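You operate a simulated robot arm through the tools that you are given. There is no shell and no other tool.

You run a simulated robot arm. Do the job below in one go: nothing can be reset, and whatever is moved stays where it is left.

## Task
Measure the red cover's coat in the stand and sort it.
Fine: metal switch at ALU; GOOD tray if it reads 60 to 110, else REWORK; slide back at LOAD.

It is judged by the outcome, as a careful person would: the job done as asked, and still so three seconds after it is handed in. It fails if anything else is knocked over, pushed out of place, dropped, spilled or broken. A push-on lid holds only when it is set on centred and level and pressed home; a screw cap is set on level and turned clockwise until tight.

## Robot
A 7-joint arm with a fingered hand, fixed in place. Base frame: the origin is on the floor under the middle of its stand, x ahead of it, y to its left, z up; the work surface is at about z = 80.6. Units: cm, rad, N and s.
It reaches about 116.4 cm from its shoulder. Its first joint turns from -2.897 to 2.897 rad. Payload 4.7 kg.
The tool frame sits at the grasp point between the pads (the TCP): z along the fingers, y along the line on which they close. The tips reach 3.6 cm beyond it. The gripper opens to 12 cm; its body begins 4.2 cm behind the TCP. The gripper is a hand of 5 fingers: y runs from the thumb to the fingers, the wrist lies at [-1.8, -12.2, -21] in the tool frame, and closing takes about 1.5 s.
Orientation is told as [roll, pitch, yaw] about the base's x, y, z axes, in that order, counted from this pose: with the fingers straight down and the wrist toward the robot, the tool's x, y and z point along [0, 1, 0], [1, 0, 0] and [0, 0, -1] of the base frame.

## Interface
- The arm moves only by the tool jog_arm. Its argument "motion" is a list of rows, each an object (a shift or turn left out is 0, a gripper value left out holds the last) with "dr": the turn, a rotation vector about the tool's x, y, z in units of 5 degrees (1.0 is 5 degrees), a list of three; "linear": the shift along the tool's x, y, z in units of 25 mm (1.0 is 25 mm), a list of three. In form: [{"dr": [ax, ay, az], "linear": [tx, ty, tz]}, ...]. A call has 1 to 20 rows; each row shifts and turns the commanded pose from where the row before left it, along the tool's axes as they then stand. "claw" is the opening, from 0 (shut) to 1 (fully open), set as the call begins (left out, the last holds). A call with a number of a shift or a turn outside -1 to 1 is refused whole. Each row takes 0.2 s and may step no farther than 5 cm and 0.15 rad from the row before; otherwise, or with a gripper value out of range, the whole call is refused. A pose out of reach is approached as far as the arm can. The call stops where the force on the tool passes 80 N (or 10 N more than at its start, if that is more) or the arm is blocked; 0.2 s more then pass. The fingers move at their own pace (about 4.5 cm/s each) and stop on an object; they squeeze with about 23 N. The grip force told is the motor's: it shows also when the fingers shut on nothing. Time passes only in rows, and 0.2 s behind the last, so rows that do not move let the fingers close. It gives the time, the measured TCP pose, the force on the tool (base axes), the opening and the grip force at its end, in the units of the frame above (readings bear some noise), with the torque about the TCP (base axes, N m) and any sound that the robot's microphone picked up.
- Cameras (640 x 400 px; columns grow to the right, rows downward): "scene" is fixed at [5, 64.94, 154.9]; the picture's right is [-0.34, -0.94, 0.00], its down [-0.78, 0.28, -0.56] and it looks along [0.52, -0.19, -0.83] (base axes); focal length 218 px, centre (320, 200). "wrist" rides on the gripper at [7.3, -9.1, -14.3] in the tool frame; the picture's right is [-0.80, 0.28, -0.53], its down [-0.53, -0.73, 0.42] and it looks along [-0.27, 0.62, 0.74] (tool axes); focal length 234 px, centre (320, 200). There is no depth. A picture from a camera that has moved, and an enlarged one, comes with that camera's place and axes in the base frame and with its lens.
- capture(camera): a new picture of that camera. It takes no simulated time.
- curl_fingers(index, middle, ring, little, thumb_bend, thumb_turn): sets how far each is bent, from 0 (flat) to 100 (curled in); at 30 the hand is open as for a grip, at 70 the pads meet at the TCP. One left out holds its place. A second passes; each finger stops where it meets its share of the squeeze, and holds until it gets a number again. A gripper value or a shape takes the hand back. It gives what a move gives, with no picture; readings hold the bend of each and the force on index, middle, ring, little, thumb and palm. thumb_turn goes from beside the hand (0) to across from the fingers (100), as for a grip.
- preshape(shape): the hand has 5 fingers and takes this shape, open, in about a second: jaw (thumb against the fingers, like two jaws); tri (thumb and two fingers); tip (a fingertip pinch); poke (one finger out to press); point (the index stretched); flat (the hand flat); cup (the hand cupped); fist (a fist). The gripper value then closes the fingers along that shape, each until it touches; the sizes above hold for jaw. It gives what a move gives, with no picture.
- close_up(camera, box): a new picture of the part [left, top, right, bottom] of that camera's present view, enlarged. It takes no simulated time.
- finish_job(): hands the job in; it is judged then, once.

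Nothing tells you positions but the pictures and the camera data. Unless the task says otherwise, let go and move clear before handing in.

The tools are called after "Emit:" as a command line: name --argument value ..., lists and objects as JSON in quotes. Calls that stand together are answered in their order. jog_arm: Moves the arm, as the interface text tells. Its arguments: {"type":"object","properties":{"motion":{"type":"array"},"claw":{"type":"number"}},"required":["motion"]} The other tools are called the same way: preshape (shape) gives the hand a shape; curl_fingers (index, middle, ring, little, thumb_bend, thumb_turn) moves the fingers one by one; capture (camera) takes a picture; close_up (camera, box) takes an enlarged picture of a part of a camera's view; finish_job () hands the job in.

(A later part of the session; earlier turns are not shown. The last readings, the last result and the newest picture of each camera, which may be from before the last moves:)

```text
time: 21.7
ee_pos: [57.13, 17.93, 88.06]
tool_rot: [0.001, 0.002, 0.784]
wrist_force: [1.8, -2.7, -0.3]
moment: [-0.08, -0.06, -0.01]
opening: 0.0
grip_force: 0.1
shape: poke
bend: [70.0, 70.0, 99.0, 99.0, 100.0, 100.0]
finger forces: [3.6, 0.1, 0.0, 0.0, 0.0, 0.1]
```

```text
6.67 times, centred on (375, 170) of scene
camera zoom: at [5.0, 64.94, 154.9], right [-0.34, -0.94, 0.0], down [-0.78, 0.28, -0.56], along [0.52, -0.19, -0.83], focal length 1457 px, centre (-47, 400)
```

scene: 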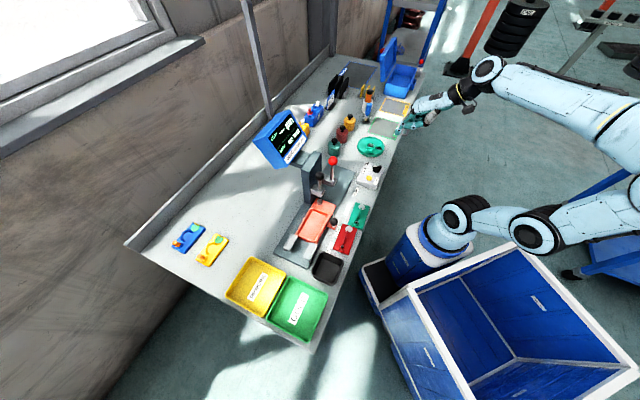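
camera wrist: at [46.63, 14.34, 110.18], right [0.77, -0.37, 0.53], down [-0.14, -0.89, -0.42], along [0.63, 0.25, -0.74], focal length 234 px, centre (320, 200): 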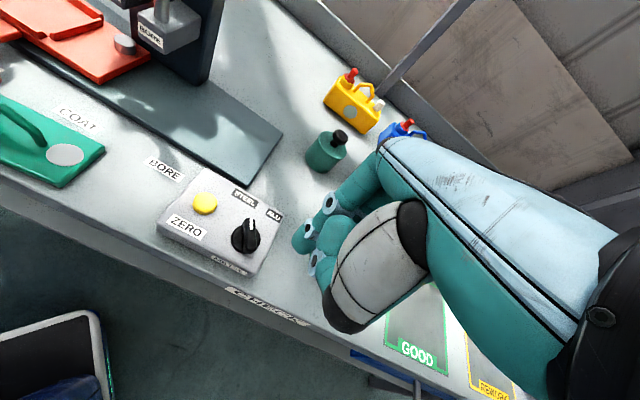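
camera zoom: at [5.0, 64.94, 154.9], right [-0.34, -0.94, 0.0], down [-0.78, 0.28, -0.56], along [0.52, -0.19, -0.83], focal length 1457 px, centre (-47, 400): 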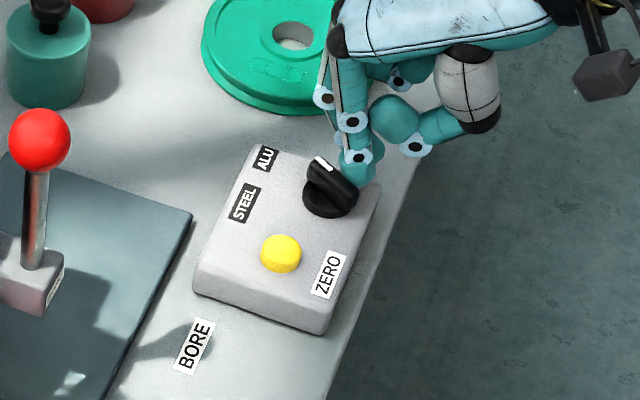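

The bar has swung toward ALU. I'll back off and rise to check where it points.

Emit:
jog_arm --motion '[{"linear": [-0.4, 0, 0]}, {"linear": [-0.4, 0, 0]}, {"linear": [-0.2, 0, -0.6]}, {"linear": [0, 0, -1]}, {"linear": [-0.5, -0.5, -1]}, {"linear": [-0.5, -0.5, -1]}, {}]'

Emit:
close_up --camera "wrist" --box '[180, 140, 320, 280]'

Emit:
close_up --camera "scene" --box '[340, 140, 410, 200]'

Emit:
close_up --camera "scene" --box '[240, 100, 320, 170]'

```text
time: 23.3
ee_pos: [58.89, 12.87, 97.03]
tool_rot: [0.0, -0.001, 0.784]
wrist_force: [-0.7, 0.3, 0.0]
moment: [-0.01, 0.01, 0.01]
opening: 0.0
grip_force: 0.1
shape: poke
bend: [70.0, 70.0, 99.0, 99.0, 100.0, 100.0]
finger forces: [0.1, 0.0, 0.1, 0.0, 0.1, 0.0]
```

```text
2.86 times, centred on (250, 210) of wrist
camera zoom: at [47.29, 11.46, 111.32], right [0.77, -0.37, 0.53], down [-0.14, -0.89, -0.42], along [0.63, 0.25, -0.74], focal length 669 px, centre (520, 171)
```

zoom: 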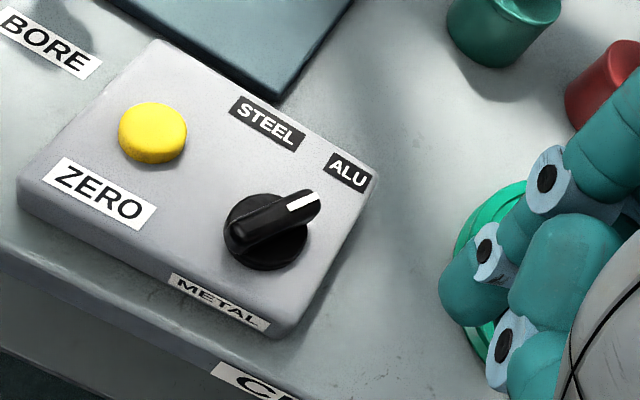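

```text
6.67 times, centred on (375, 170) of scene
camera zoom: at [5.0, 64.94, 154.9], right [-0.34, -0.94, 0.0], down [-0.78, 0.28, -0.56], along [0.52, -0.19, -0.83], focal length 1457 px, centre (-47, 400)
```

zoom: 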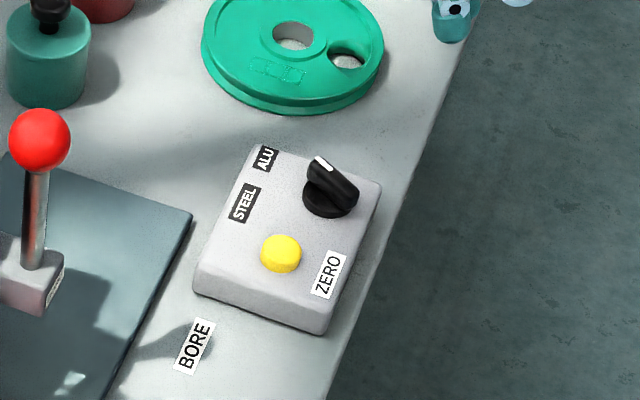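

```text
5.71 times, centred on (280, 135) of scene
camera zoom: at [5.0, 64.94, 154.9], right [-0.34, -0.94, 0.0], down [-0.78, 0.28, -0.56], along [0.52, -0.19, -0.83], focal length 1248 px, centre (549, 571)
```

zoom: 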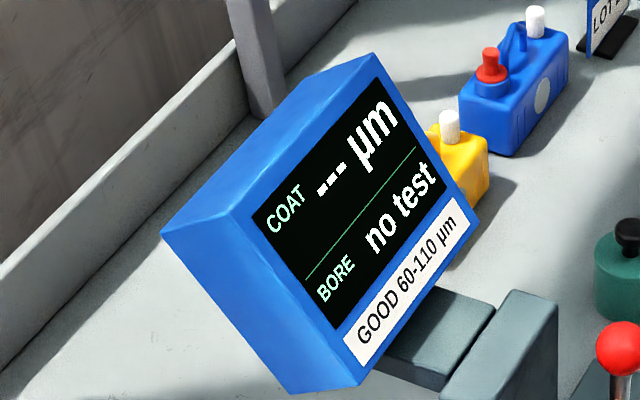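

The switch now points to ALU and nothing else moved. Next I'll open the hand (jaw) and go back to the left to look closely at the red cover and its handle.

Emit:
preshape --shape "jaw"

Emit:
jog_arm --motion '[{"linear": [0.98, -0.25, -0.1]}, {"linear": [0.98, -0.25, -0.1]}, {"linear": [0.98, -0.25, -0.1]}, {"linear": [0.98, -0.25, -0.1]}, {"linear": [0.98, -0.25, -0.1]}, {"linear": [0.98, -0.25, -0.1]}, {"linear": [0.98, -0.25, -0.1]}, {"linear": [0.98, -0.25, -0.1]}, {"linear": [0.98, -0.25, 0]}, {"linear": [0.98, -0.25, 0]}, {"linear": [0.98, -0.25, 0]}, {"linear": [0.98, -0.25, 0]}, {"linear": [0.98, -0.25, 0]}, {}]'

Emit:
capture --camera "wrist"

Emit:
close_up --camera "wrist" --box '[120, 100, 320, 300]'

```text
time: 24.2
ee_pos: [58.92, 12.89, 96.98]
tool_rot: [0.0, -0.002, 0.785]
wrist_force: [0.2, -0.6, -0.6]
moment: [-0.01, -0.03, -0.01]
opening: 12.01
grip_force: 0.0
shape: jaw
bend: [30.0, 30.0, 30.0, 30.0, 30.0, 98.0]
finger forces: [0.0, 0.0, 0.0, 0.0, 0.1, 0.0]
```

```text
time: 27.2
ee_pos: [30.43, 29.66, 98.97]
tool_rot: [0.001, 0.001, 0.786]
wrist_force: [0.0, 1.0, -0.1]
moment: [-0.01, -0.02, 0.02]
opening: 11.98
grip_force: 0.1
shape: jaw
bend: [30.0, 30.0, 30.0, 30.0, 30.0, 98.0]
finger forces: [0.0, 0.0, 0.0, 0.0, 0.0, 0.0]
```

```text
taken
camera wrist: at [18.84, 28.2, 113.29], right [0.77, -0.37, 0.53], down [-0.14, -0.89, -0.42], along [0.63, 0.25, -0.74], focal length 234 px, centre (320, 200)
```

wrist: 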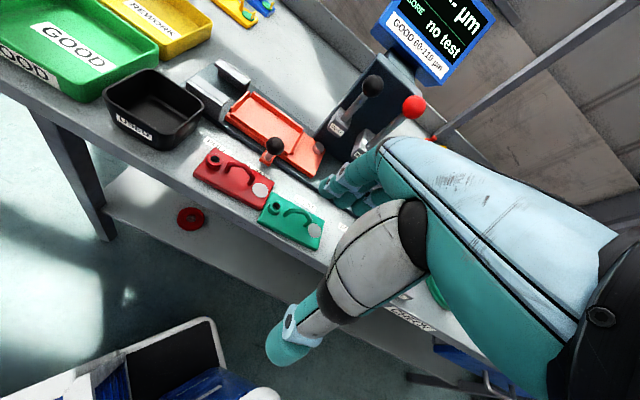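

```text
2.00 times, centred on (220, 200) of wrist
camera zoom: at [18.84, 28.2, 113.29], right [0.77, -0.37, 0.53], down [-0.14, -0.89, -0.42], along [0.63, 0.25, -0.74], focal length 468 px, centre (520, 200)
```

zoom: 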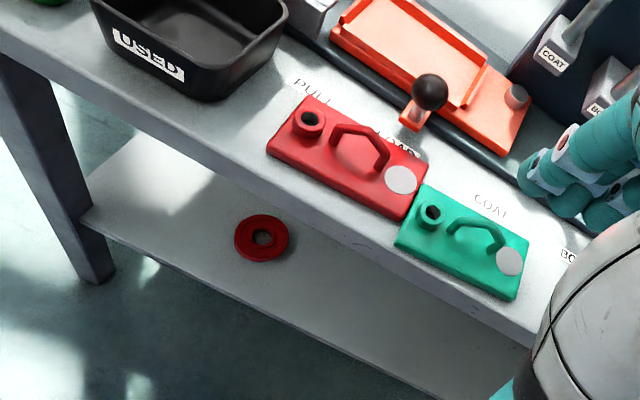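

Emit:
close_up --camera "wrist" --box '[195, 140, 275, 215]'

Emit:
close_up --camera "scene" --box '[320, 195, 380, 260]'

Emit:
close_up --camera "wrist" --box '[180, 60, 340, 180]'

```text
5.33 times, centred on (235, 178) of wrist
camera zoom: at [18.84, 28.2, 113.29], right [0.77, -0.37, 0.53], down [-0.14, -0.89, -0.42], along [0.63, 0.25, -0.74], focal length 1249 px, centre (773, 320)
```

zoom: 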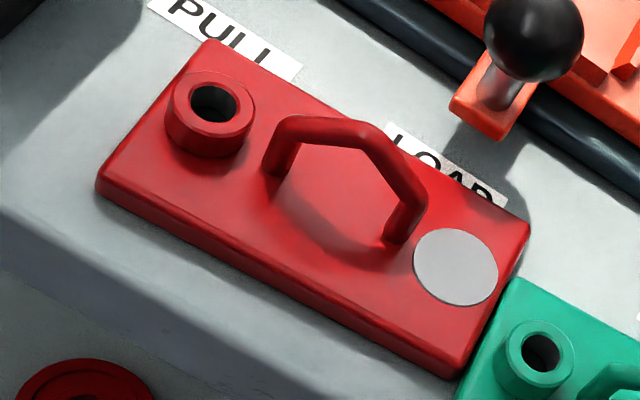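

```text
6.15 times, centred on (350, 228) of scene
camera zoom: at [5.0, 64.94, 154.9], right [-0.34, -0.94, 0.0], down [-0.78, 0.28, -0.56], along [0.52, -0.19, -0.83], focal length 1345 px, centre (135, 31)
```

zoom: 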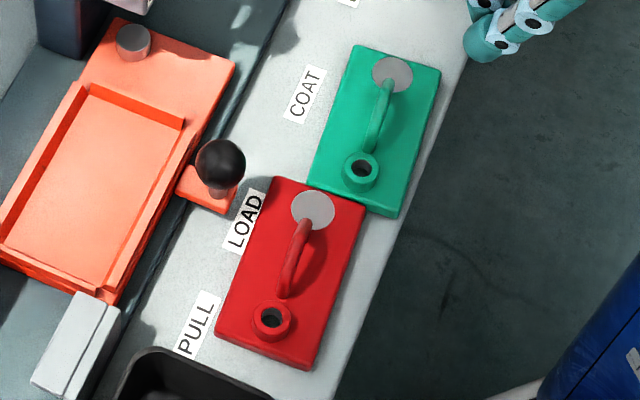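

```text
3.33 times, centred on (260, 120) of wrist
camera zoom: at [18.84, 28.2, 113.29], right [0.77, -0.37, 0.53], down [-0.14, -0.89, -0.42], along [0.63, 0.25, -0.74], focal length 781 px, centre (520, 467)
```

zoom: 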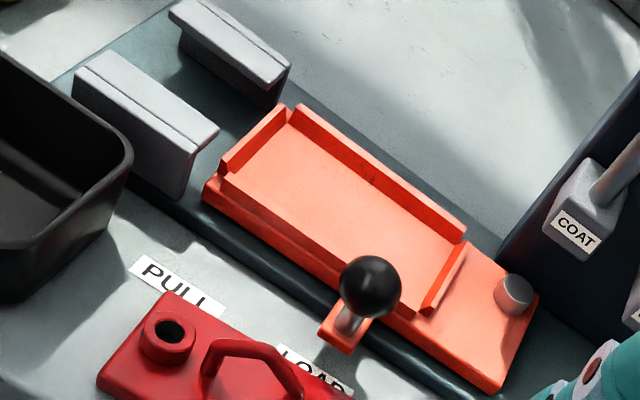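

The red cover lies at about s=-8.9, w=54.2 (base ≈ (32, 44.6)), turned ~4.6° from the bench line, with its handle top near z=85. I'll use thumb plus two fingers, partly closed to clear the slide knob, and hover over the handle.

Emit:
preshape --shape "tri"

Emit:
jog_arm --motion '[{"linear": [0.75, 0.93, 0]}, {"linear": [0.75, 0.93, 0]}, {"linear": [0.75, 0.93, 0]}, {"linear": [0.75, 0.93, 0]}, {"linear": [0.75, 0.93, 0]}, {"dr": [0, 0, -0.92]}, {"linear": [0, 0, 0.6]}, {"linear": [0, 0, 0.6]}, {"linear": [0, 0, 0.6]}, {}, {}]' --claw 0.33

Emit:
capture --camera "wrist"

Emit:
close_up --camera "wrist" --box '[220, 140, 400, 340]'

Emit:
close_up --camera "scene" --box '[310, 150, 410, 270]'

```text
time: 28.1
ee_pos: [30.5, 29.54, 98.9]
tool_rot: [-0.001, -0.001, 0.785]
wrist_force: [0.2, -0.7, 0.1]
moment: [0.03, -0.02, 0.0]
opening: 11.98
grip_force: 0.1
shape: tri
bend: [30.0, 30.0, 99.0, 99.0, 30.0, 98.0]
finger forces: [0.1, 0.1, 0.0, 0.0, 0.0, 0.1]
```

```text
time: 30.5
ee_pos: [32.21, 44.26, 94.53]
tool_rot: [-0.001, 0.0, 0.867]
wrist_force: [-0.1, 0.0, 0.2]
moment: [0.02, 0.01, 0.02]
opening: 4.01
grip_force: 0.2
shape: tri
bend: [74.0, 52.0, 99.0, 99.0, 73.0, 100.0]
finger forces: [0.0, 0.0, 0.0, 0.0, 0.0, 0.0]
```

```text
taken
camera wrist: at [20.67, 42.0, 108.87], right [0.79, -0.31, 0.53], down [-0.07, -0.9, -0.42], along [0.6, 0.3, -0.74], focal length 234 px, centre (320, 200)
```

wrist: 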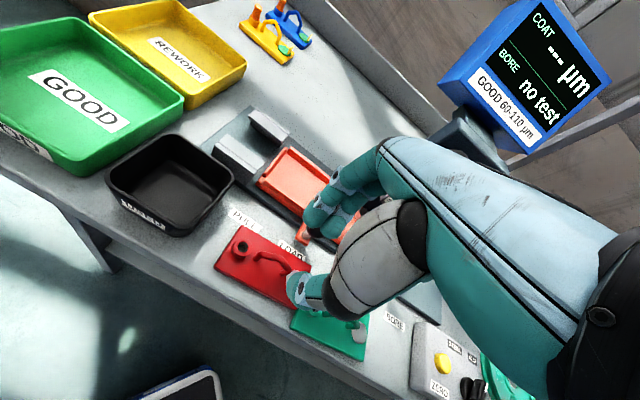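

```text
2.00 times, centred on (310, 240) of wrist
camera zoom: at [20.67, 42.0, 108.87], right [0.79, -0.31, 0.53], down [-0.07, -0.9, -0.42], along [0.6, 0.3, -0.74], focal length 468 px, centre (340, 120)
```

zoom: 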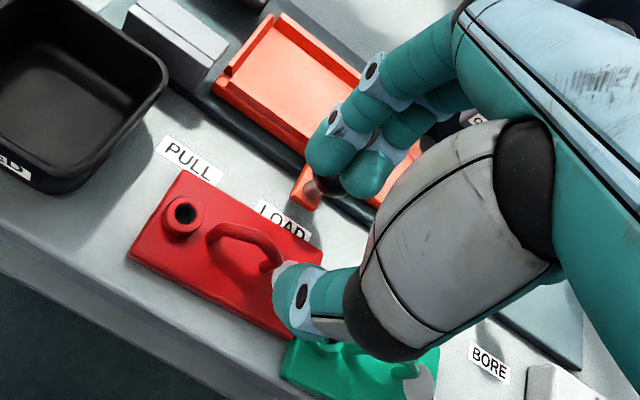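

```text
3.33 times, centred on (360, 210) of scene
camera zoom: at [5.0, 64.94, 154.9], right [-0.34, -0.94, 0.0], down [-0.78, 0.28, -0.56], along [0.52, -0.19, -0.83], focal length 728 px, centre (187, 167)
```

zoom: 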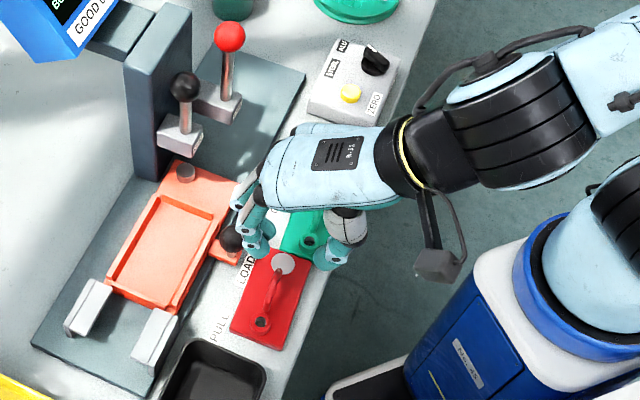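

Emit:
close_up --camera "wrist" --box '[200, 200, 320, 320]'

Emit:
close_up --camera "scene" --box '[320, 195, 380, 260]'

```text
3.33 times, centred on (260, 260) of wrist
camera zoom: at [20.67, 42.0, 108.87], right [0.79, -0.31, 0.53], down [-0.07, -0.9, -0.42], along [0.6, 0.3, -0.74], focal length 781 px, centre (520, 0)
```

zoom: 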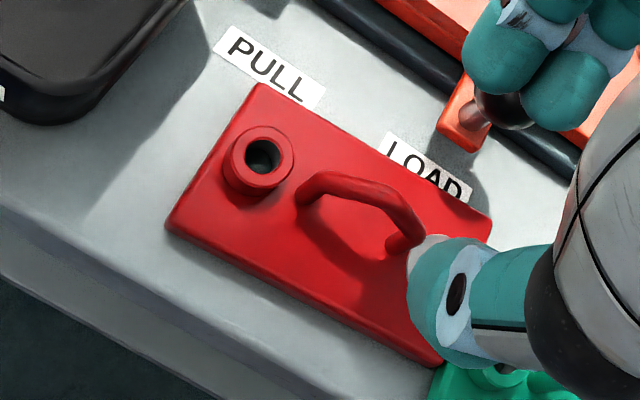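

```text
6.15 times, centred on (350, 228) of scene
camera zoom: at [5.0, 64.94, 154.9], right [-0.34, -0.94, 0.0], down [-0.78, 0.28, -0.56], along [0.52, -0.19, -0.83], focal length 1345 px, centre (135, 31)
```

zoom: 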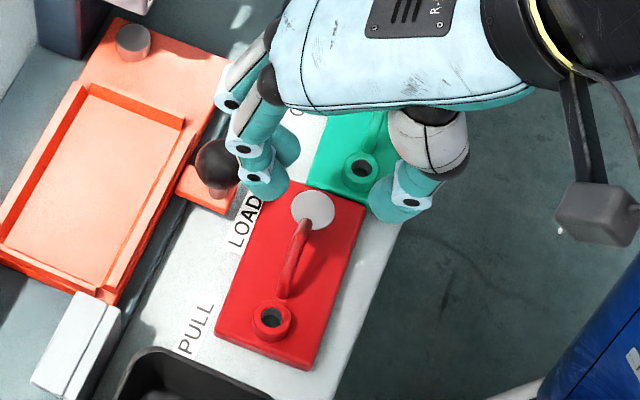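

The handle's centre is about 0.7 cm left and 0.6 cm farther than the grasp point, and well lined up in angle. I'll correct, narrow the opening to clear the slide knob, and come lower.

Emit:
jog_arm --motion '[{"linear": [0.28, 0.3, 0]}, {}, {}, {"linear": [0, 0, 0.6]}, {"linear": [0, 0, 0.6]}, {"linear": [0, 0, 0.4]}, {}]' --claw 0.22

Emit:
close_up --camera "wrist" --box '[220, 160, 380, 320]'

Emit:
close_up --camera "scene" --box '[320, 195, 380, 260]'

```text
time: 32.1
ee_pos: [32.33, 45.36, 90.55]
tool_rot: [0.001, -0.001, 0.865]
wrist_force: [-0.2, 0.0, -0.5]
moment: [-0.05, 0.01, 0.01]
opening: 2.66
grip_force: 0.0
shape: tri
bend: [73.0, 58.0, 99.0, 99.0, 74.0, 100.0]
finger forces: [0.0, 0.1, 0.1, 0.0, 0.0, 0.0]
```

```text
2.50 times, centred on (300, 240) of wrist
camera zoom: at [20.7, 43.08, 104.85], right [0.79, -0.31, 0.53], down [-0.07, -0.9, -0.42], along [0.6, 0.3, -0.74], focal length 585 px, centre (370, 100)
```

zoom: 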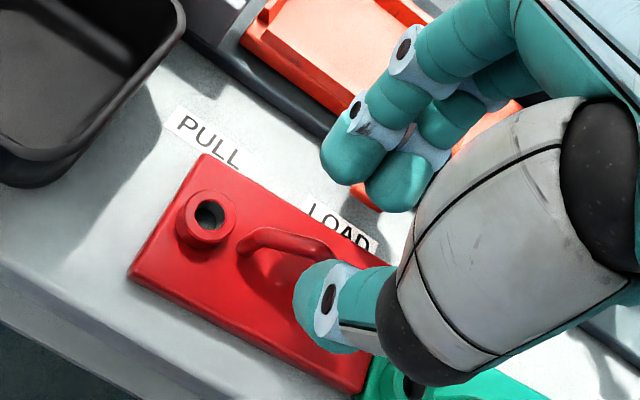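

```text
6.15 times, centred on (350, 228) of scene
camera zoom: at [5.0, 64.94, 154.9], right [-0.34, -0.94, 0.0], down [-0.78, 0.28, -0.56], along [0.52, -0.19, -0.83], focal length 1345 px, centre (135, 31)
```

zoom: 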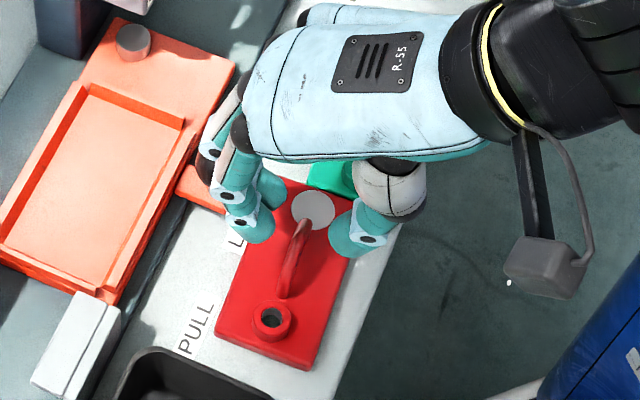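

The gap is over the handle. I'll nudge slightly and descend around the handle to about 0.7 cm above the plate.

Emit:
jog_arm --motion '[{"linear": [0, 0.1, 0]}, {"linear": [0, 0, 0.5]}, {"linear": [0, 0, 0.5]}, {"linear": [0, 0, 0.5]}, {"linear": [0, 0, 0.3]}, {}]'

Emit:
close_up --camera "wrist" --box '[220, 160, 380, 320]'

Emit:
close_up --camera "scene" --box '[320, 195, 380, 260]'

```text
time: 33.5
ee_pos: [32.26, 45.7, 86.06]
tool_rot: [0.002, 0.001, 0.865]
wrist_force: [-4.1, 1.0, 3.8]
moment: [0.07, -0.16, 0.1]
opening: 2.63
grip_force: 0.1
shape: tri
bend: [73.0, 58.0, 99.0, 99.0, 74.0, 100.0]
finger forces: [0.0, 4.8, 0.1, 0.0, 0.1, 0.1]
```

```text
2.50 times, centred on (300, 240) of wrist
camera zoom: at [20.76, 43.39, 100.49], right [0.79, -0.31, 0.52], down [-0.07, -0.9, -0.43], along [0.6, 0.3, -0.74], focal length 585 px, centre (370, 100)
```

zoom: 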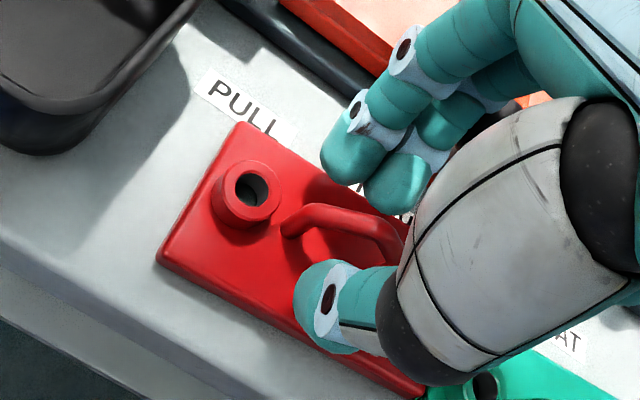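

```text
6.15 times, centred on (350, 228) of scene
camera zoom: at [5.0, 64.94, 154.9], right [-0.34, -0.94, 0.0], down [-0.78, 0.28, -0.56], along [0.52, -0.19, -0.83], focal length 1345 px, centre (135, 31)
```

zoom: 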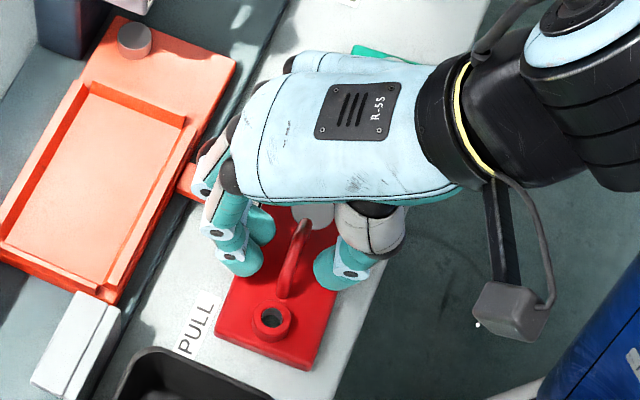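

The middle finger is brushing the slide knob lightly (about 5 N); closing pulls it away from the knob. I'll close on the handle now.

Emit:
jog_arm --motion '[{}, {}, {}, {}, {}, {}, {}, {}]' --claw 0

Emit:
close_up --camera "wrist" --box '[220, 160, 380, 320]'

Emit:
close_up --camera "scene" --box '[320, 195, 380, 260]'

```text
time: 35.3
ee_pos: [32.27, 45.5, 86.06]
tool_rot: [0.001, 0.0, 0.867]
wrist_force: [-0.8, 1.2, 0.0]
moment: [0.1, -0.06, 0.0]
opening: 0.37
grip_force: 23.1
shape: tri
bend: [69.0, 73.0, 100.0, 100.0, 71.0, 100.0]
finger forces: [12.8, 6.8, 0.1, 0.1, 17.8, 0.0]
```

```text
2.50 times, centred on (300, 240) of wrist
camera zoom: at [20.8, 43.38, 100.45], right [0.79, -0.31, 0.53], down [-0.07, -0.9, -0.42], along [0.6, 0.3, -0.74], focal length 585 px, centre (370, 100)
```

zoom: 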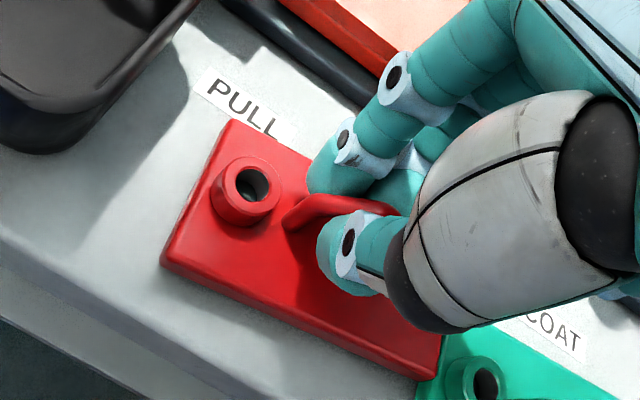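

```text
6.15 times, centred on (350, 228) of scene
camera zoom: at [5.0, 64.94, 154.9], right [-0.34, -0.94, 0.0], down [-0.78, 0.28, -0.56], along [0.52, -0.19, -0.83], focal length 1345 px, centre (135, 31)
```

zoom: 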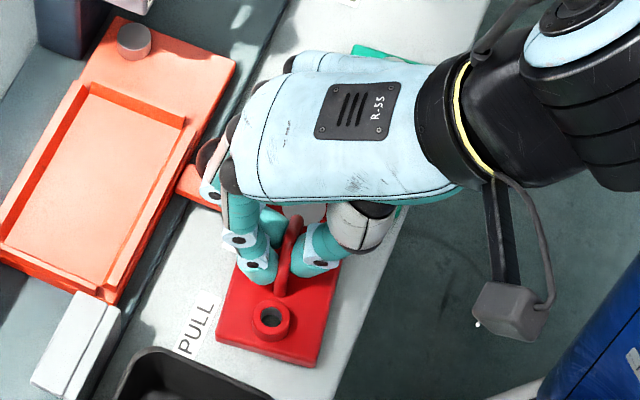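

Firm grip on the handle (23 N). I'll lift straight up.

Emit:
jog_arm --motion '[{"linear": [0, 0, -0.2]}, {"linear": [0, 0, -0.4]}, {"linear": [0, 0, -0.5]}, {"linear": [0, 0, -0.5]}, {"linear": [0, 0, -0.5]}, {"linear": [0, 0, -0.5]}, {"linear": [0, 0, -0.5]}, {"linear": [0, 0, -0.5]}, {"linear": [0, 0, -0.4]}, {}]'

Emit:
capture --camera "wrist"

Emit:
close_up --camera "scene" --box '[280, 140, 400, 270]'

```text
time: 37.5
ee_pos: [32.19, 45.61, 95.88]
tool_rot: [0.002, -0.001, 0.864]
wrist_force: [-0.4, -0.5, -2.0]
moment: [0.05, -0.05, -0.02]
opening: 0.3
grip_force: 23.1
shape: tri
bend: [70.0, 73.0, 100.0, 100.0, 72.0, 100.0]
finger forces: [11.2, 5.1, 0.0, 0.0, 14.3, 0.0]
```

```text
taken
camera wrist: at [20.76, 43.33, 110.3], right [0.79, -0.31, 0.53], down [-0.07, -0.9, -0.42], along [0.6, 0.3, -0.74], focal length 234 px, centre (320, 200)
```

wrist: 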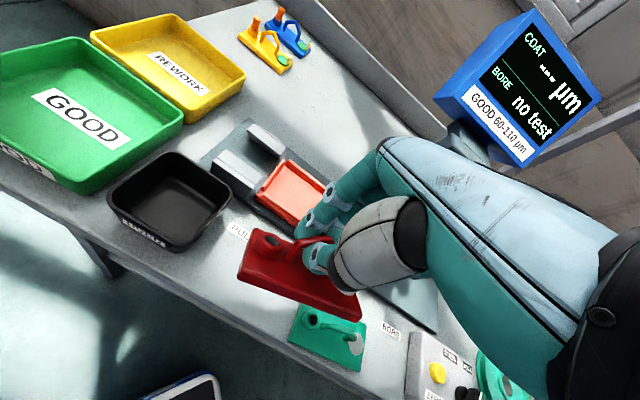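

```text
3.08 times, centred on (340, 205) of scene
camera zoom: at [5.0, 64.94, 154.9], right [-0.34, -0.94, 0.0], down [-0.78, 0.28, -0.56], along [0.52, -0.19, -0.83], focal length 672 px, centre (258, 185)
```

zoom: 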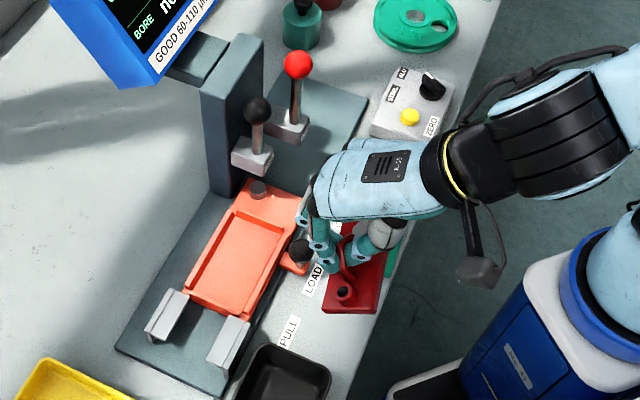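

Emit:
close_up --camera "wrist" --box '[225, 180, 375, 330]'

Emit:
close_up --camera "scene" --box '[320, 195, 380, 260]'

```text
2.67 times, centred on (300, 255) of wrist
camera zoom: at [20.76, 43.33, 110.3], right [0.79, -0.31, 0.53], down [-0.07, -0.9, -0.42], along [0.6, 0.3, -0.74], focal length 624 px, centre (373, 53)
```

zoom: 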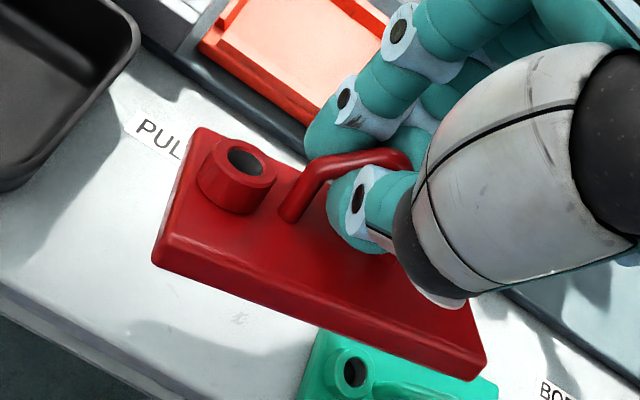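

```text
6.15 times, centred on (350, 228) of scene
camera zoom: at [5.0, 64.94, 154.9], right [-0.34, -0.94, 0.0], down [-0.78, 0.28, -0.56], along [0.52, -0.19, -0.83], focal length 1345 px, centre (135, 31)
```

zoom: 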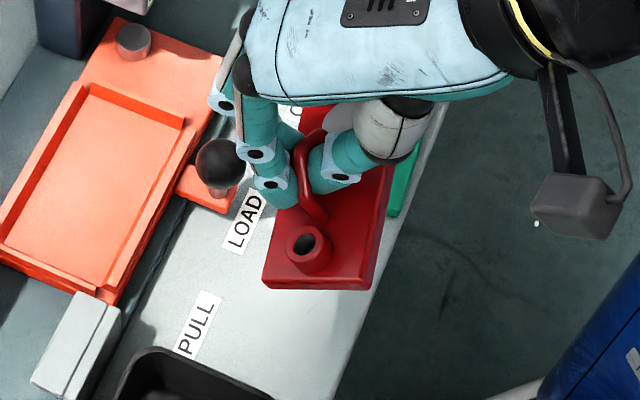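

The cover came up but rolled about its handle (near edge up ~35°), because the two fingers bear on the handle's legs. I'll carry it to the free bench area behind the stand's left end, set it down, and regrip it with just thumb and index on the top bar.

Emit:
jog_arm --motion '[{"dr": [0, 0, 0.92], "linear": [0, 0, -0.5]}, {"linear": [0, 0, -0.8]}, {"linear": [0.5, 0, -0.8]}, {"linear": [0.8, 0, -0.2]}, {"linear": [0.8, 0, 0]}, {"linear": [0.8, 0.2, 0]}, {"linear": [0.4, 0.6, 0]}, {"linear": [0.1, 0.9, 0]}, {"linear": [0.1, 0.9, 0]}, {"linear": [0.1, 0.9, 0]}, {"linear": [0.1, 0.9, 0]}, {"linear": [0.1, 0.9, 0]}, {"linear": [0.1, 0.9, 0]}, {"linear": [0.1, 0.9, 0]}, {"linear": [0.1, 0.9, 0]}, {"linear": [0.1, 0.9, 0]}, {"linear": [0.1, 0.9, 0]}, {"linear": [0.05, 0.7, 0]}, {"linear": [0, 0.4, 0]}, {}]'

Emit:
capture --camera "wrist"

Emit:
capture --camera "scene"

Emit:
close_up --camera "scene" --box '[200, 150, 320, 260]'

```text
time: 41.7
ee_pos: [43.77, 72.44, 101.9]
tool_rot: [0.0, 0.001, 0.786]
wrist_force: [0.2, 0.2, -2.8]
moment: [0.05, -0.02, 0.0]
opening: 0.31
grip_force: 22.8
shape: tri
bend: [70.0, 73.0, 100.0, 100.0, 72.0, 100.0]
finger forces: [10.7, 4.8, 0.1, 0.1, 14.4, 0.1]
```

```text
taken
camera wrist: at [32.12, 71.14, 116.18], right [0.77, -0.37, 0.53], down [-0.14, -0.89, -0.42], along [0.63, 0.25, -0.74], focal length 234 px, centre (320, 200)
```

wrist: 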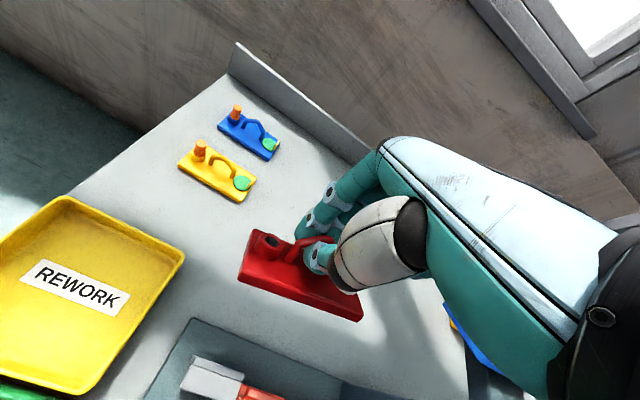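

```text
taken
```

scene: 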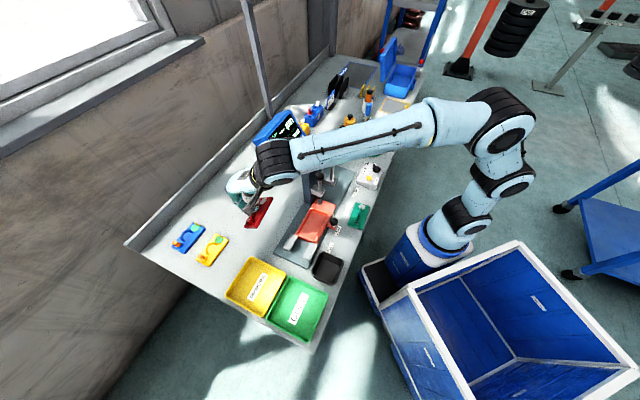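

```text
3.64 times, centred on (260, 205) of scene
camera zoom: at [5.0, 64.94, 154.9], right [-0.34, -0.94, 0.0], down [-0.78, 0.28, -0.56], along [0.52, -0.19, -0.83], focal length 794 px, centre (538, 182)
```

zoom: 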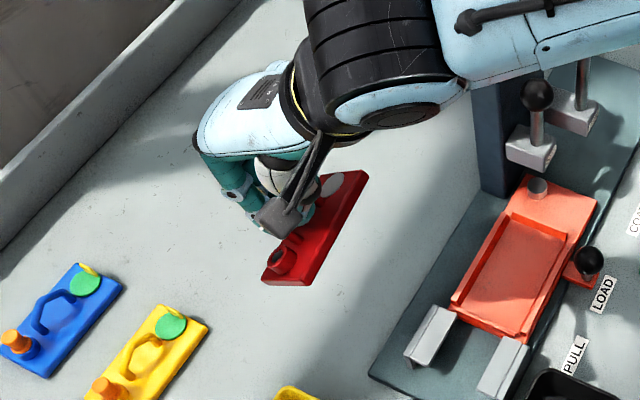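

I'm over clear bench behind the stand. I'll lower the cover, slowing for the last centimetres.

Emit:
jog_arm --motion '[{"linear": [0, 0, 0.7]}, {"linear": [0, 0, 0.7]}, {"linear": [0, 0, 0.7]}, {"linear": [0, 0, 0.7]}, {"linear": [0, 0, 0.7]}, {"linear": [0, 0, 0.7]}, {"linear": [0, 0, 0.7]}, {"linear": [0, 0, 0.5]}, {"linear": [0, 0, 0.3]}, {}]'

Emit:
close_up --camera "wrist" --box '[225, 180, 375, 330]'

Emit:
close_up --camera "scene" --box '[200, 150, 320, 260]'

```text
time: 43.9
ee_pos: [43.72, 72.66, 87.48]
tool_rot: [0.0, 0.0, 0.786]
wrist_force: [1.1, 0.0, -2.9]
moment: [0.04, 0.0, 0.01]
opening: 0.28
grip_force: 23.1
shape: tri
bend: [70.0, 73.0, 100.0, 100.0, 72.0, 100.0]
finger forces: [10.6, 4.9, 0.0, 0.1, 14.6, 0.0]
```

```text
2.67 times, centred on (300, 255) of wrist
camera zoom: at [32.14, 71.2, 101.91], right [0.77, -0.37, 0.53], down [-0.14, -0.89, -0.42], along [0.63, 0.25, -0.74], focal length 624 px, centre (373, 53)
```

zoom: 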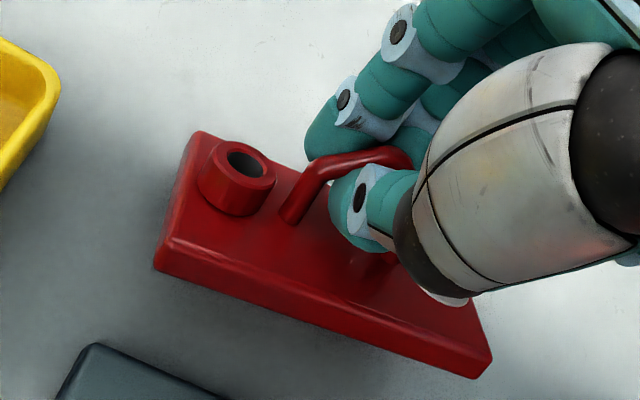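

```text
3.64 times, centred on (260, 205) of scene
camera zoom: at [5.0, 64.94, 154.9], right [-0.34, -0.94, 0.0], down [-0.78, 0.28, -0.56], along [0.52, -0.19, -0.83], focal length 794 px, centre (538, 182)
```

zoom: 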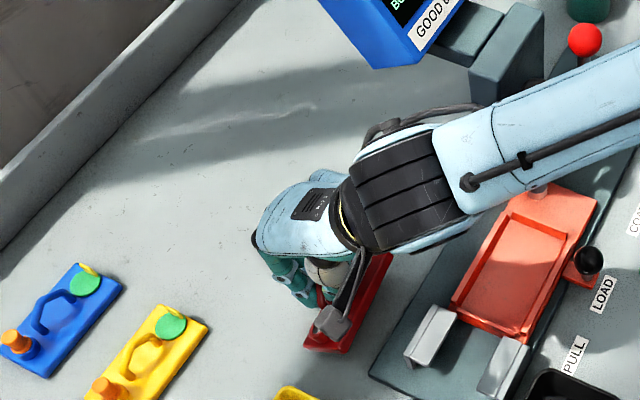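

Emit:
jog_arm --motion '[{"linear": [0, 0, 0.15]}, {"linear": [0, 0, 0.15]}, {"linear": [0, 0, 0.1]}, {"linear": [0, 0, 0.1]}, {}]'

Emit:
close_up --camera "wrist" --box '[225, 180, 375, 330]'

```text
time: 45.1
ee_pos: [43.87, 72.52, 86.25]
tool_rot: [0.001, -0.001, 0.786]
wrist_force: [2.0, -1.8, 3.9]
moment: [0.03, -0.04, -0.09]
opening: 0.33
grip_force: 23.5
shape: tri
bend: [70.0, 73.0, 100.0, 100.0, 73.0, 100.0]
finger forces: [9.0, 0.0, 0.0, 0.0, 14.6, 0.1]
```

```text
2.67 times, centred on (300, 255) of wrist
camera zoom: at [32.22, 71.16, 100.66], right [0.77, -0.37, 0.53], down [-0.14, -0.89, -0.42], along [0.63, 0.25, -0.74], focal length 624 px, centre (373, 53)
```

zoom: 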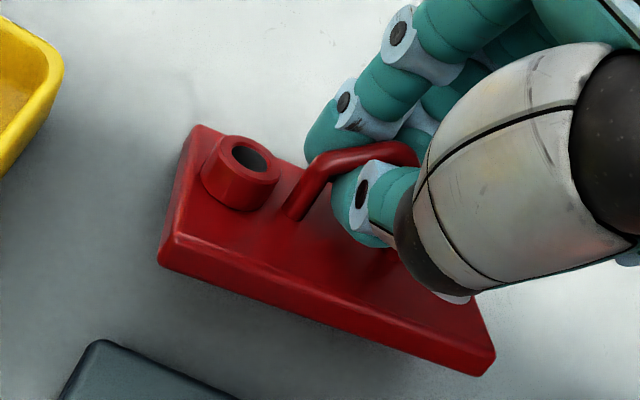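

Emit:
jog_arm --motion '[{"linear": [0, 0, 0.08]}, {"linear": [0, 0, 0.08]}, {"linear": [0, 0, 0.08]}, {"linear": [0, 0, 0.08]}, {}]'

Emit:
close_up --camera "wrist" --box '[225, 180, 375, 330]'

```text
time: 46.3
ee_pos: [43.79, 72.62, 85.5]
tool_rot: [-0.001, 0.0, 0.785]
wrist_force: [0.1, 0.9, -2.6]
moment: [-0.03, -0.06, 0.01]
opening: 0.28
grip_force: 23.3
shape: tri
bend: [70.0, 73.0, 100.0, 100.0, 73.0, 100.0]
finger forces: [0.1, 0.0, 0.0, 0.0, 0.0, 0.1]
```

```text
2.67 times, centred on (300, 255) of wrist
camera zoom: at [32.16, 71.16, 99.75], right [0.77, -0.37, 0.53], down [-0.14, -0.89, -0.42], along [0.63, 0.25, -0.74], focal length 624 px, centre (373, 53)
```

zoom: 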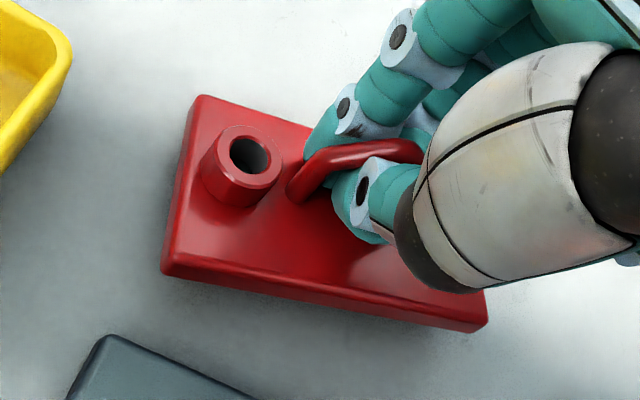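

The cover is flat on the bench and the fingers no longer bear on it. I'll open and rise to look at how it lies.

Emit:
jog_arm --motion '[{}, {}, {}, {}, {}, {}, {"linear": [0, 0, -0.4]}, {"linear": [0, 0, -0.4]}, {"linear": [0, 0, -0.6]}, {"linear": [0, 0, -0.8]}, {"linear": [0, 0, -0.8]}, {"linear": [0, 0, -0.8]}, {}]' --claw 0.35

Emit:
capture --camera "wrist"

Emit:
close_up --camera "wrist" --box '[200, 180, 350, 330]'

Emit:
close_up --camera "scene" --box '[220, 170, 300, 250]'

```text
time: 49.1
ee_pos: [43.79, 72.5, 95.04]
tool_rot: [0.0, 0.0, 0.785]
wrist_force: [-0.4, 1.4, 0.3]
moment: [0.02, 0.02, 0.01]
opening: 4.16
grip_force: 0.1
shape: tri
bend: [74.0, 52.0, 99.0, 99.0, 73.0, 100.0]
finger forces: [0.1, 0.0, 0.0, 0.0, 0.0, 0.0]
```

```text
taken
camera wrist: at [32.21, 71.22, 109.36], right [0.77, -0.37, 0.53], down [-0.14, -0.89, -0.42], along [0.63, 0.25, -0.74], focal length 234 px, centre (320, 200)
```

wrist: 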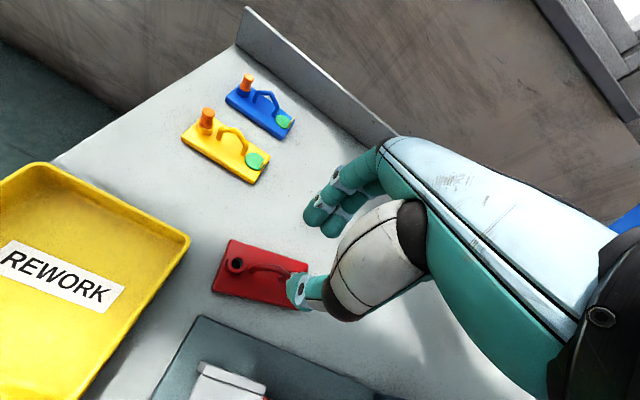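

```text
2.67 times, centred on (275, 255) of wrist
camera zoom: at [32.21, 71.22, 109.36], right [0.77, -0.37, 0.53], down [-0.14, -0.89, -0.42], along [0.63, 0.25, -0.74], focal length 624 px, centre (440, 53)
```

zoom: 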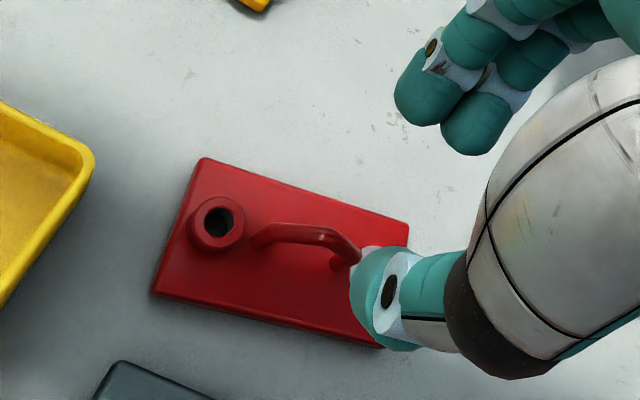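

```text
5.00 times, centred on (260, 210) of scene
camera zoom: at [5.0, 64.94, 154.9], right [-0.34, -0.94, 0.0], down [-0.78, 0.28, -0.56], along [0.52, -0.19, -0.83], focal length 1092 px, centre (620, 150)
```

zoom: 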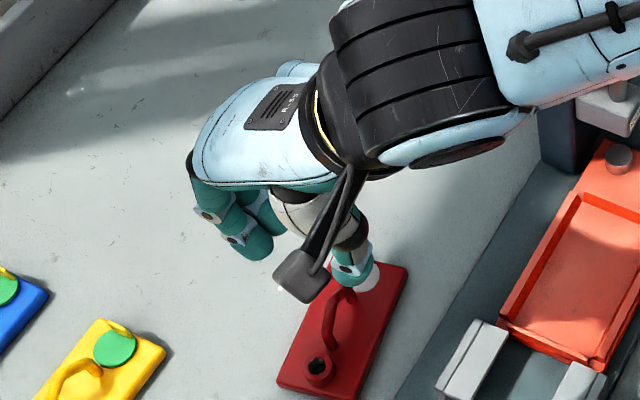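

The cover lies flat, turned about +10.7° from the bench line. I'll check where thumb and index actually meet in the tip pinch before regripping.

Emit:
preshape --shape "tip"

Emit:
jog_arm --motion '[{"dr": [0, 0, -1]}, {"dr": [0, 0, -1]}, {"dr": [0, 0, -0.14]}, {}, {}, {}, {}, {}, {}, {}]' --claw 0.08

Emit:
capture --camera "wrist"

Emit:
close_up --camera "wrist" --box '[220, 170, 400, 330]'

Emit:
close_up --camera "scene" --box '[220, 170, 300, 250]'

```text
time: 50.0
ee_pos: [43.88, 72.66, 95.09]
tool_rot: [0.001, 0.001, 0.786]
wrist_force: [0.6, 0.5, 0.9]
moment: [-0.03, 0.0, 0.01]
opening: 11.99
grip_force: 0.0
shape: tip
bend: [30.0, 98.0, 99.0, 99.0, 30.0, 98.0]
finger forces: [0.1, 0.0, 0.1, 0.0, 0.0, 0.0]
```

```text
time: 52.2
ee_pos: [43.88, 72.59, 94.83]
tool_rot: [-0.002, 0.0, 0.971]
wrist_force: [-0.1, 0.4, 0.0]
moment: [0.02, 0.0, -0.01]
opening: 0.98
grip_force: 0.0
shape: tip
bend: [71.0, 98.0, 99.0, 99.0, 73.0, 100.0]
finger forces: [0.0, 0.1, 0.0, 0.0, 0.0, 0.1]
```

```text
taken
camera wrist: at [32.66, 69.06, 109.31], right [0.82, -0.22, 0.53], down [0.03, -0.91, -0.42], along [0.57, 0.36, -0.74], focal length 234 px, centre (320, 200)
```

wrist: 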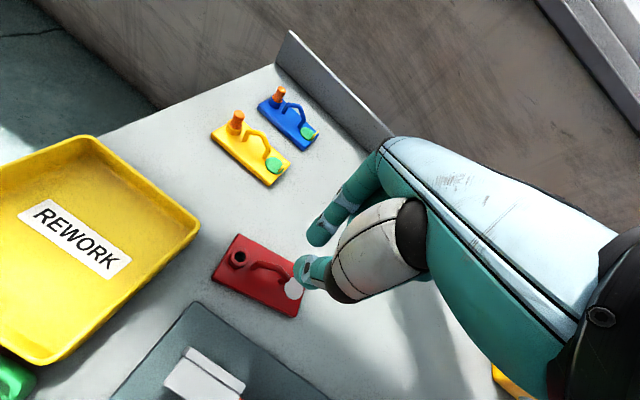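

```text
2.50 times, centred on (310, 250) of wrist
camera zoom: at [32.66, 69.06, 109.31], right [0.82, -0.22, 0.53], down [0.03, -0.91, -0.42], along [0.57, 0.36, -0.74], focal length 585 px, centre (345, 75)
```

zoom: 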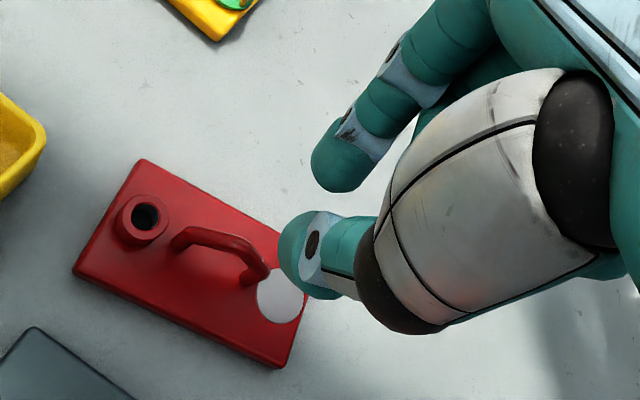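

```text
5.00 times, centred on (260, 210) of scene
camera zoom: at [5.0, 64.94, 154.9], right [-0.34, -0.94, 0.0], down [-0.78, 0.28, -0.56], along [0.52, -0.19, -0.83], focal length 1092 px, centre (620, 150)
```

zoom: 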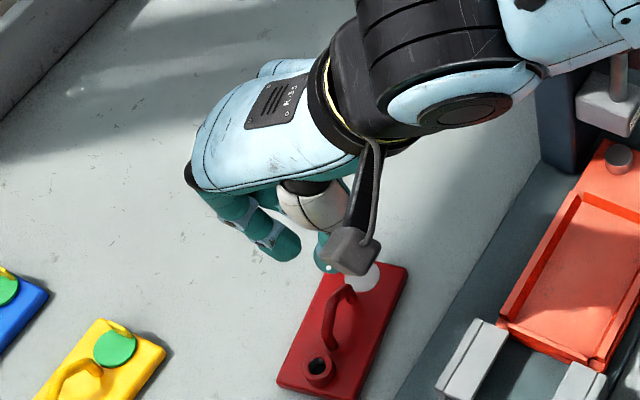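

Thumb and index meet about 2 cm below the reference point, right over the handle's middle. I'll open to ~3 cm, descend so the top bar sits at that depth, and check.

Emit:
jog_arm --motion '[{}, {}, {}, {"linear": [0, 0, 0.6]}, {"linear": [0, 0, 0.6]}, {"linear": [0, 0, 0.6]}, {"linear": [0, 0, 0.6]}, {"linear": [0, 0, 0.5]}, {"linear": [0, 0, 0.3]}, {}]' --claw 0.25

Emit:
close_up --camera "wrist" --box '[240, 190, 360, 310]'

Emit:
close_up --camera "scene" --box '[220, 170, 300, 250]'

```text
time: 54.4
ee_pos: [43.74, 72.57, 86.94]
tool_rot: [0.001, 0.0, 0.972]
wrist_force: [0.3, 0.0, -0.9]
moment: [0.02, -0.03, -0.01]
opening: 2.96
grip_force: 0.0
shape: tip
bend: [73.0, 98.0, 99.0, 99.0, 74.0, 100.0]
finger forces: [0.0, 0.0, 0.0, 0.1, 0.0, 0.0]
```

```text
3.33 times, centred on (300, 250) of wrist
camera zoom: at [32.65, 69.03, 101.33], right [0.82, -0.22, 0.53], down [0.03, -0.91, -0.42], along [0.57, 0.36, -0.74], focal length 781 px, centre (387, 33)
```

zoom: 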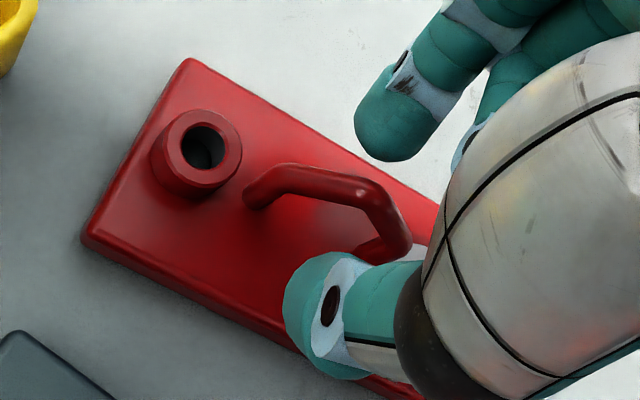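

```text
5.00 times, centred on (260, 210) of scene
camera zoom: at [5.0, 64.94, 154.9], right [-0.34, -0.94, 0.0], down [-0.78, 0.28, -0.56], along [0.52, -0.19, -0.83], focal length 1092 px, centre (620, 150)
```

zoom: 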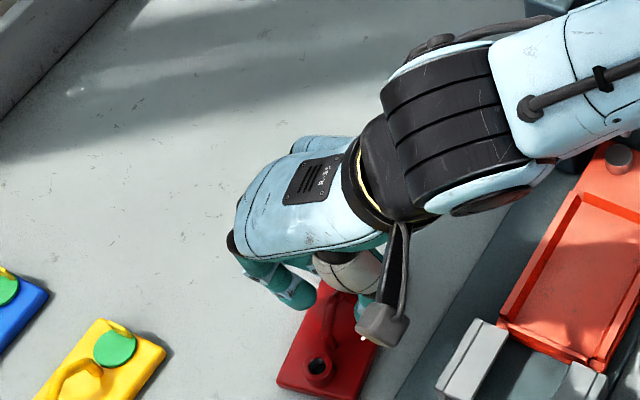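

The arch's apex is right between index and thumb. I'll close the pinch.

Emit:
jog_arm --motion '[{}, {}, {}, {}, {}, {}, {}, {}]' --claw 0

Emit:
close_up --camera "wrist" --box '[240, 190, 360, 310]'

```text
time: 56.2
ee_pos: [43.81, 72.6, 87.02]
tool_rot: [0.0, 0.0, 0.971]
wrist_force: [-1.2, -0.2, 0.3]
moment: [-0.02, -0.02, 0.03]
opening: 0.24
grip_force: 22.9
shape: tip
bend: [70.0, 100.0, 100.0, 100.0, 71.0, 100.0]
finger forces: [20.5, 0.0, 0.1, 0.0, 19.9, 0.1]
```

```text
3.33 times, centred on (300, 250) of wrist
camera zoom: at [32.65, 69.04, 101.32], right [0.82, -0.22, 0.53], down [0.03, -0.91, -0.42], along [0.57, 0.36, -0.74], focal length 781 px, centre (387, 33)
```

zoom: 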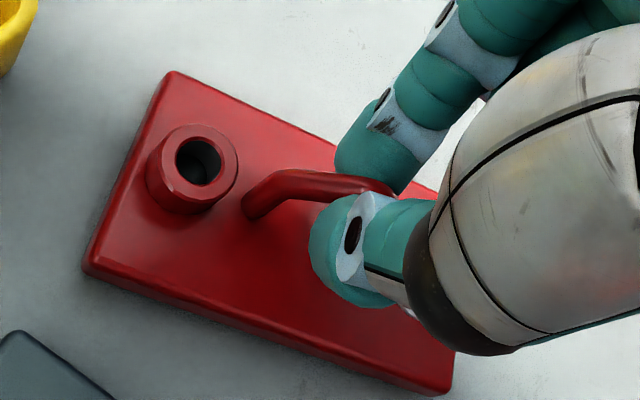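

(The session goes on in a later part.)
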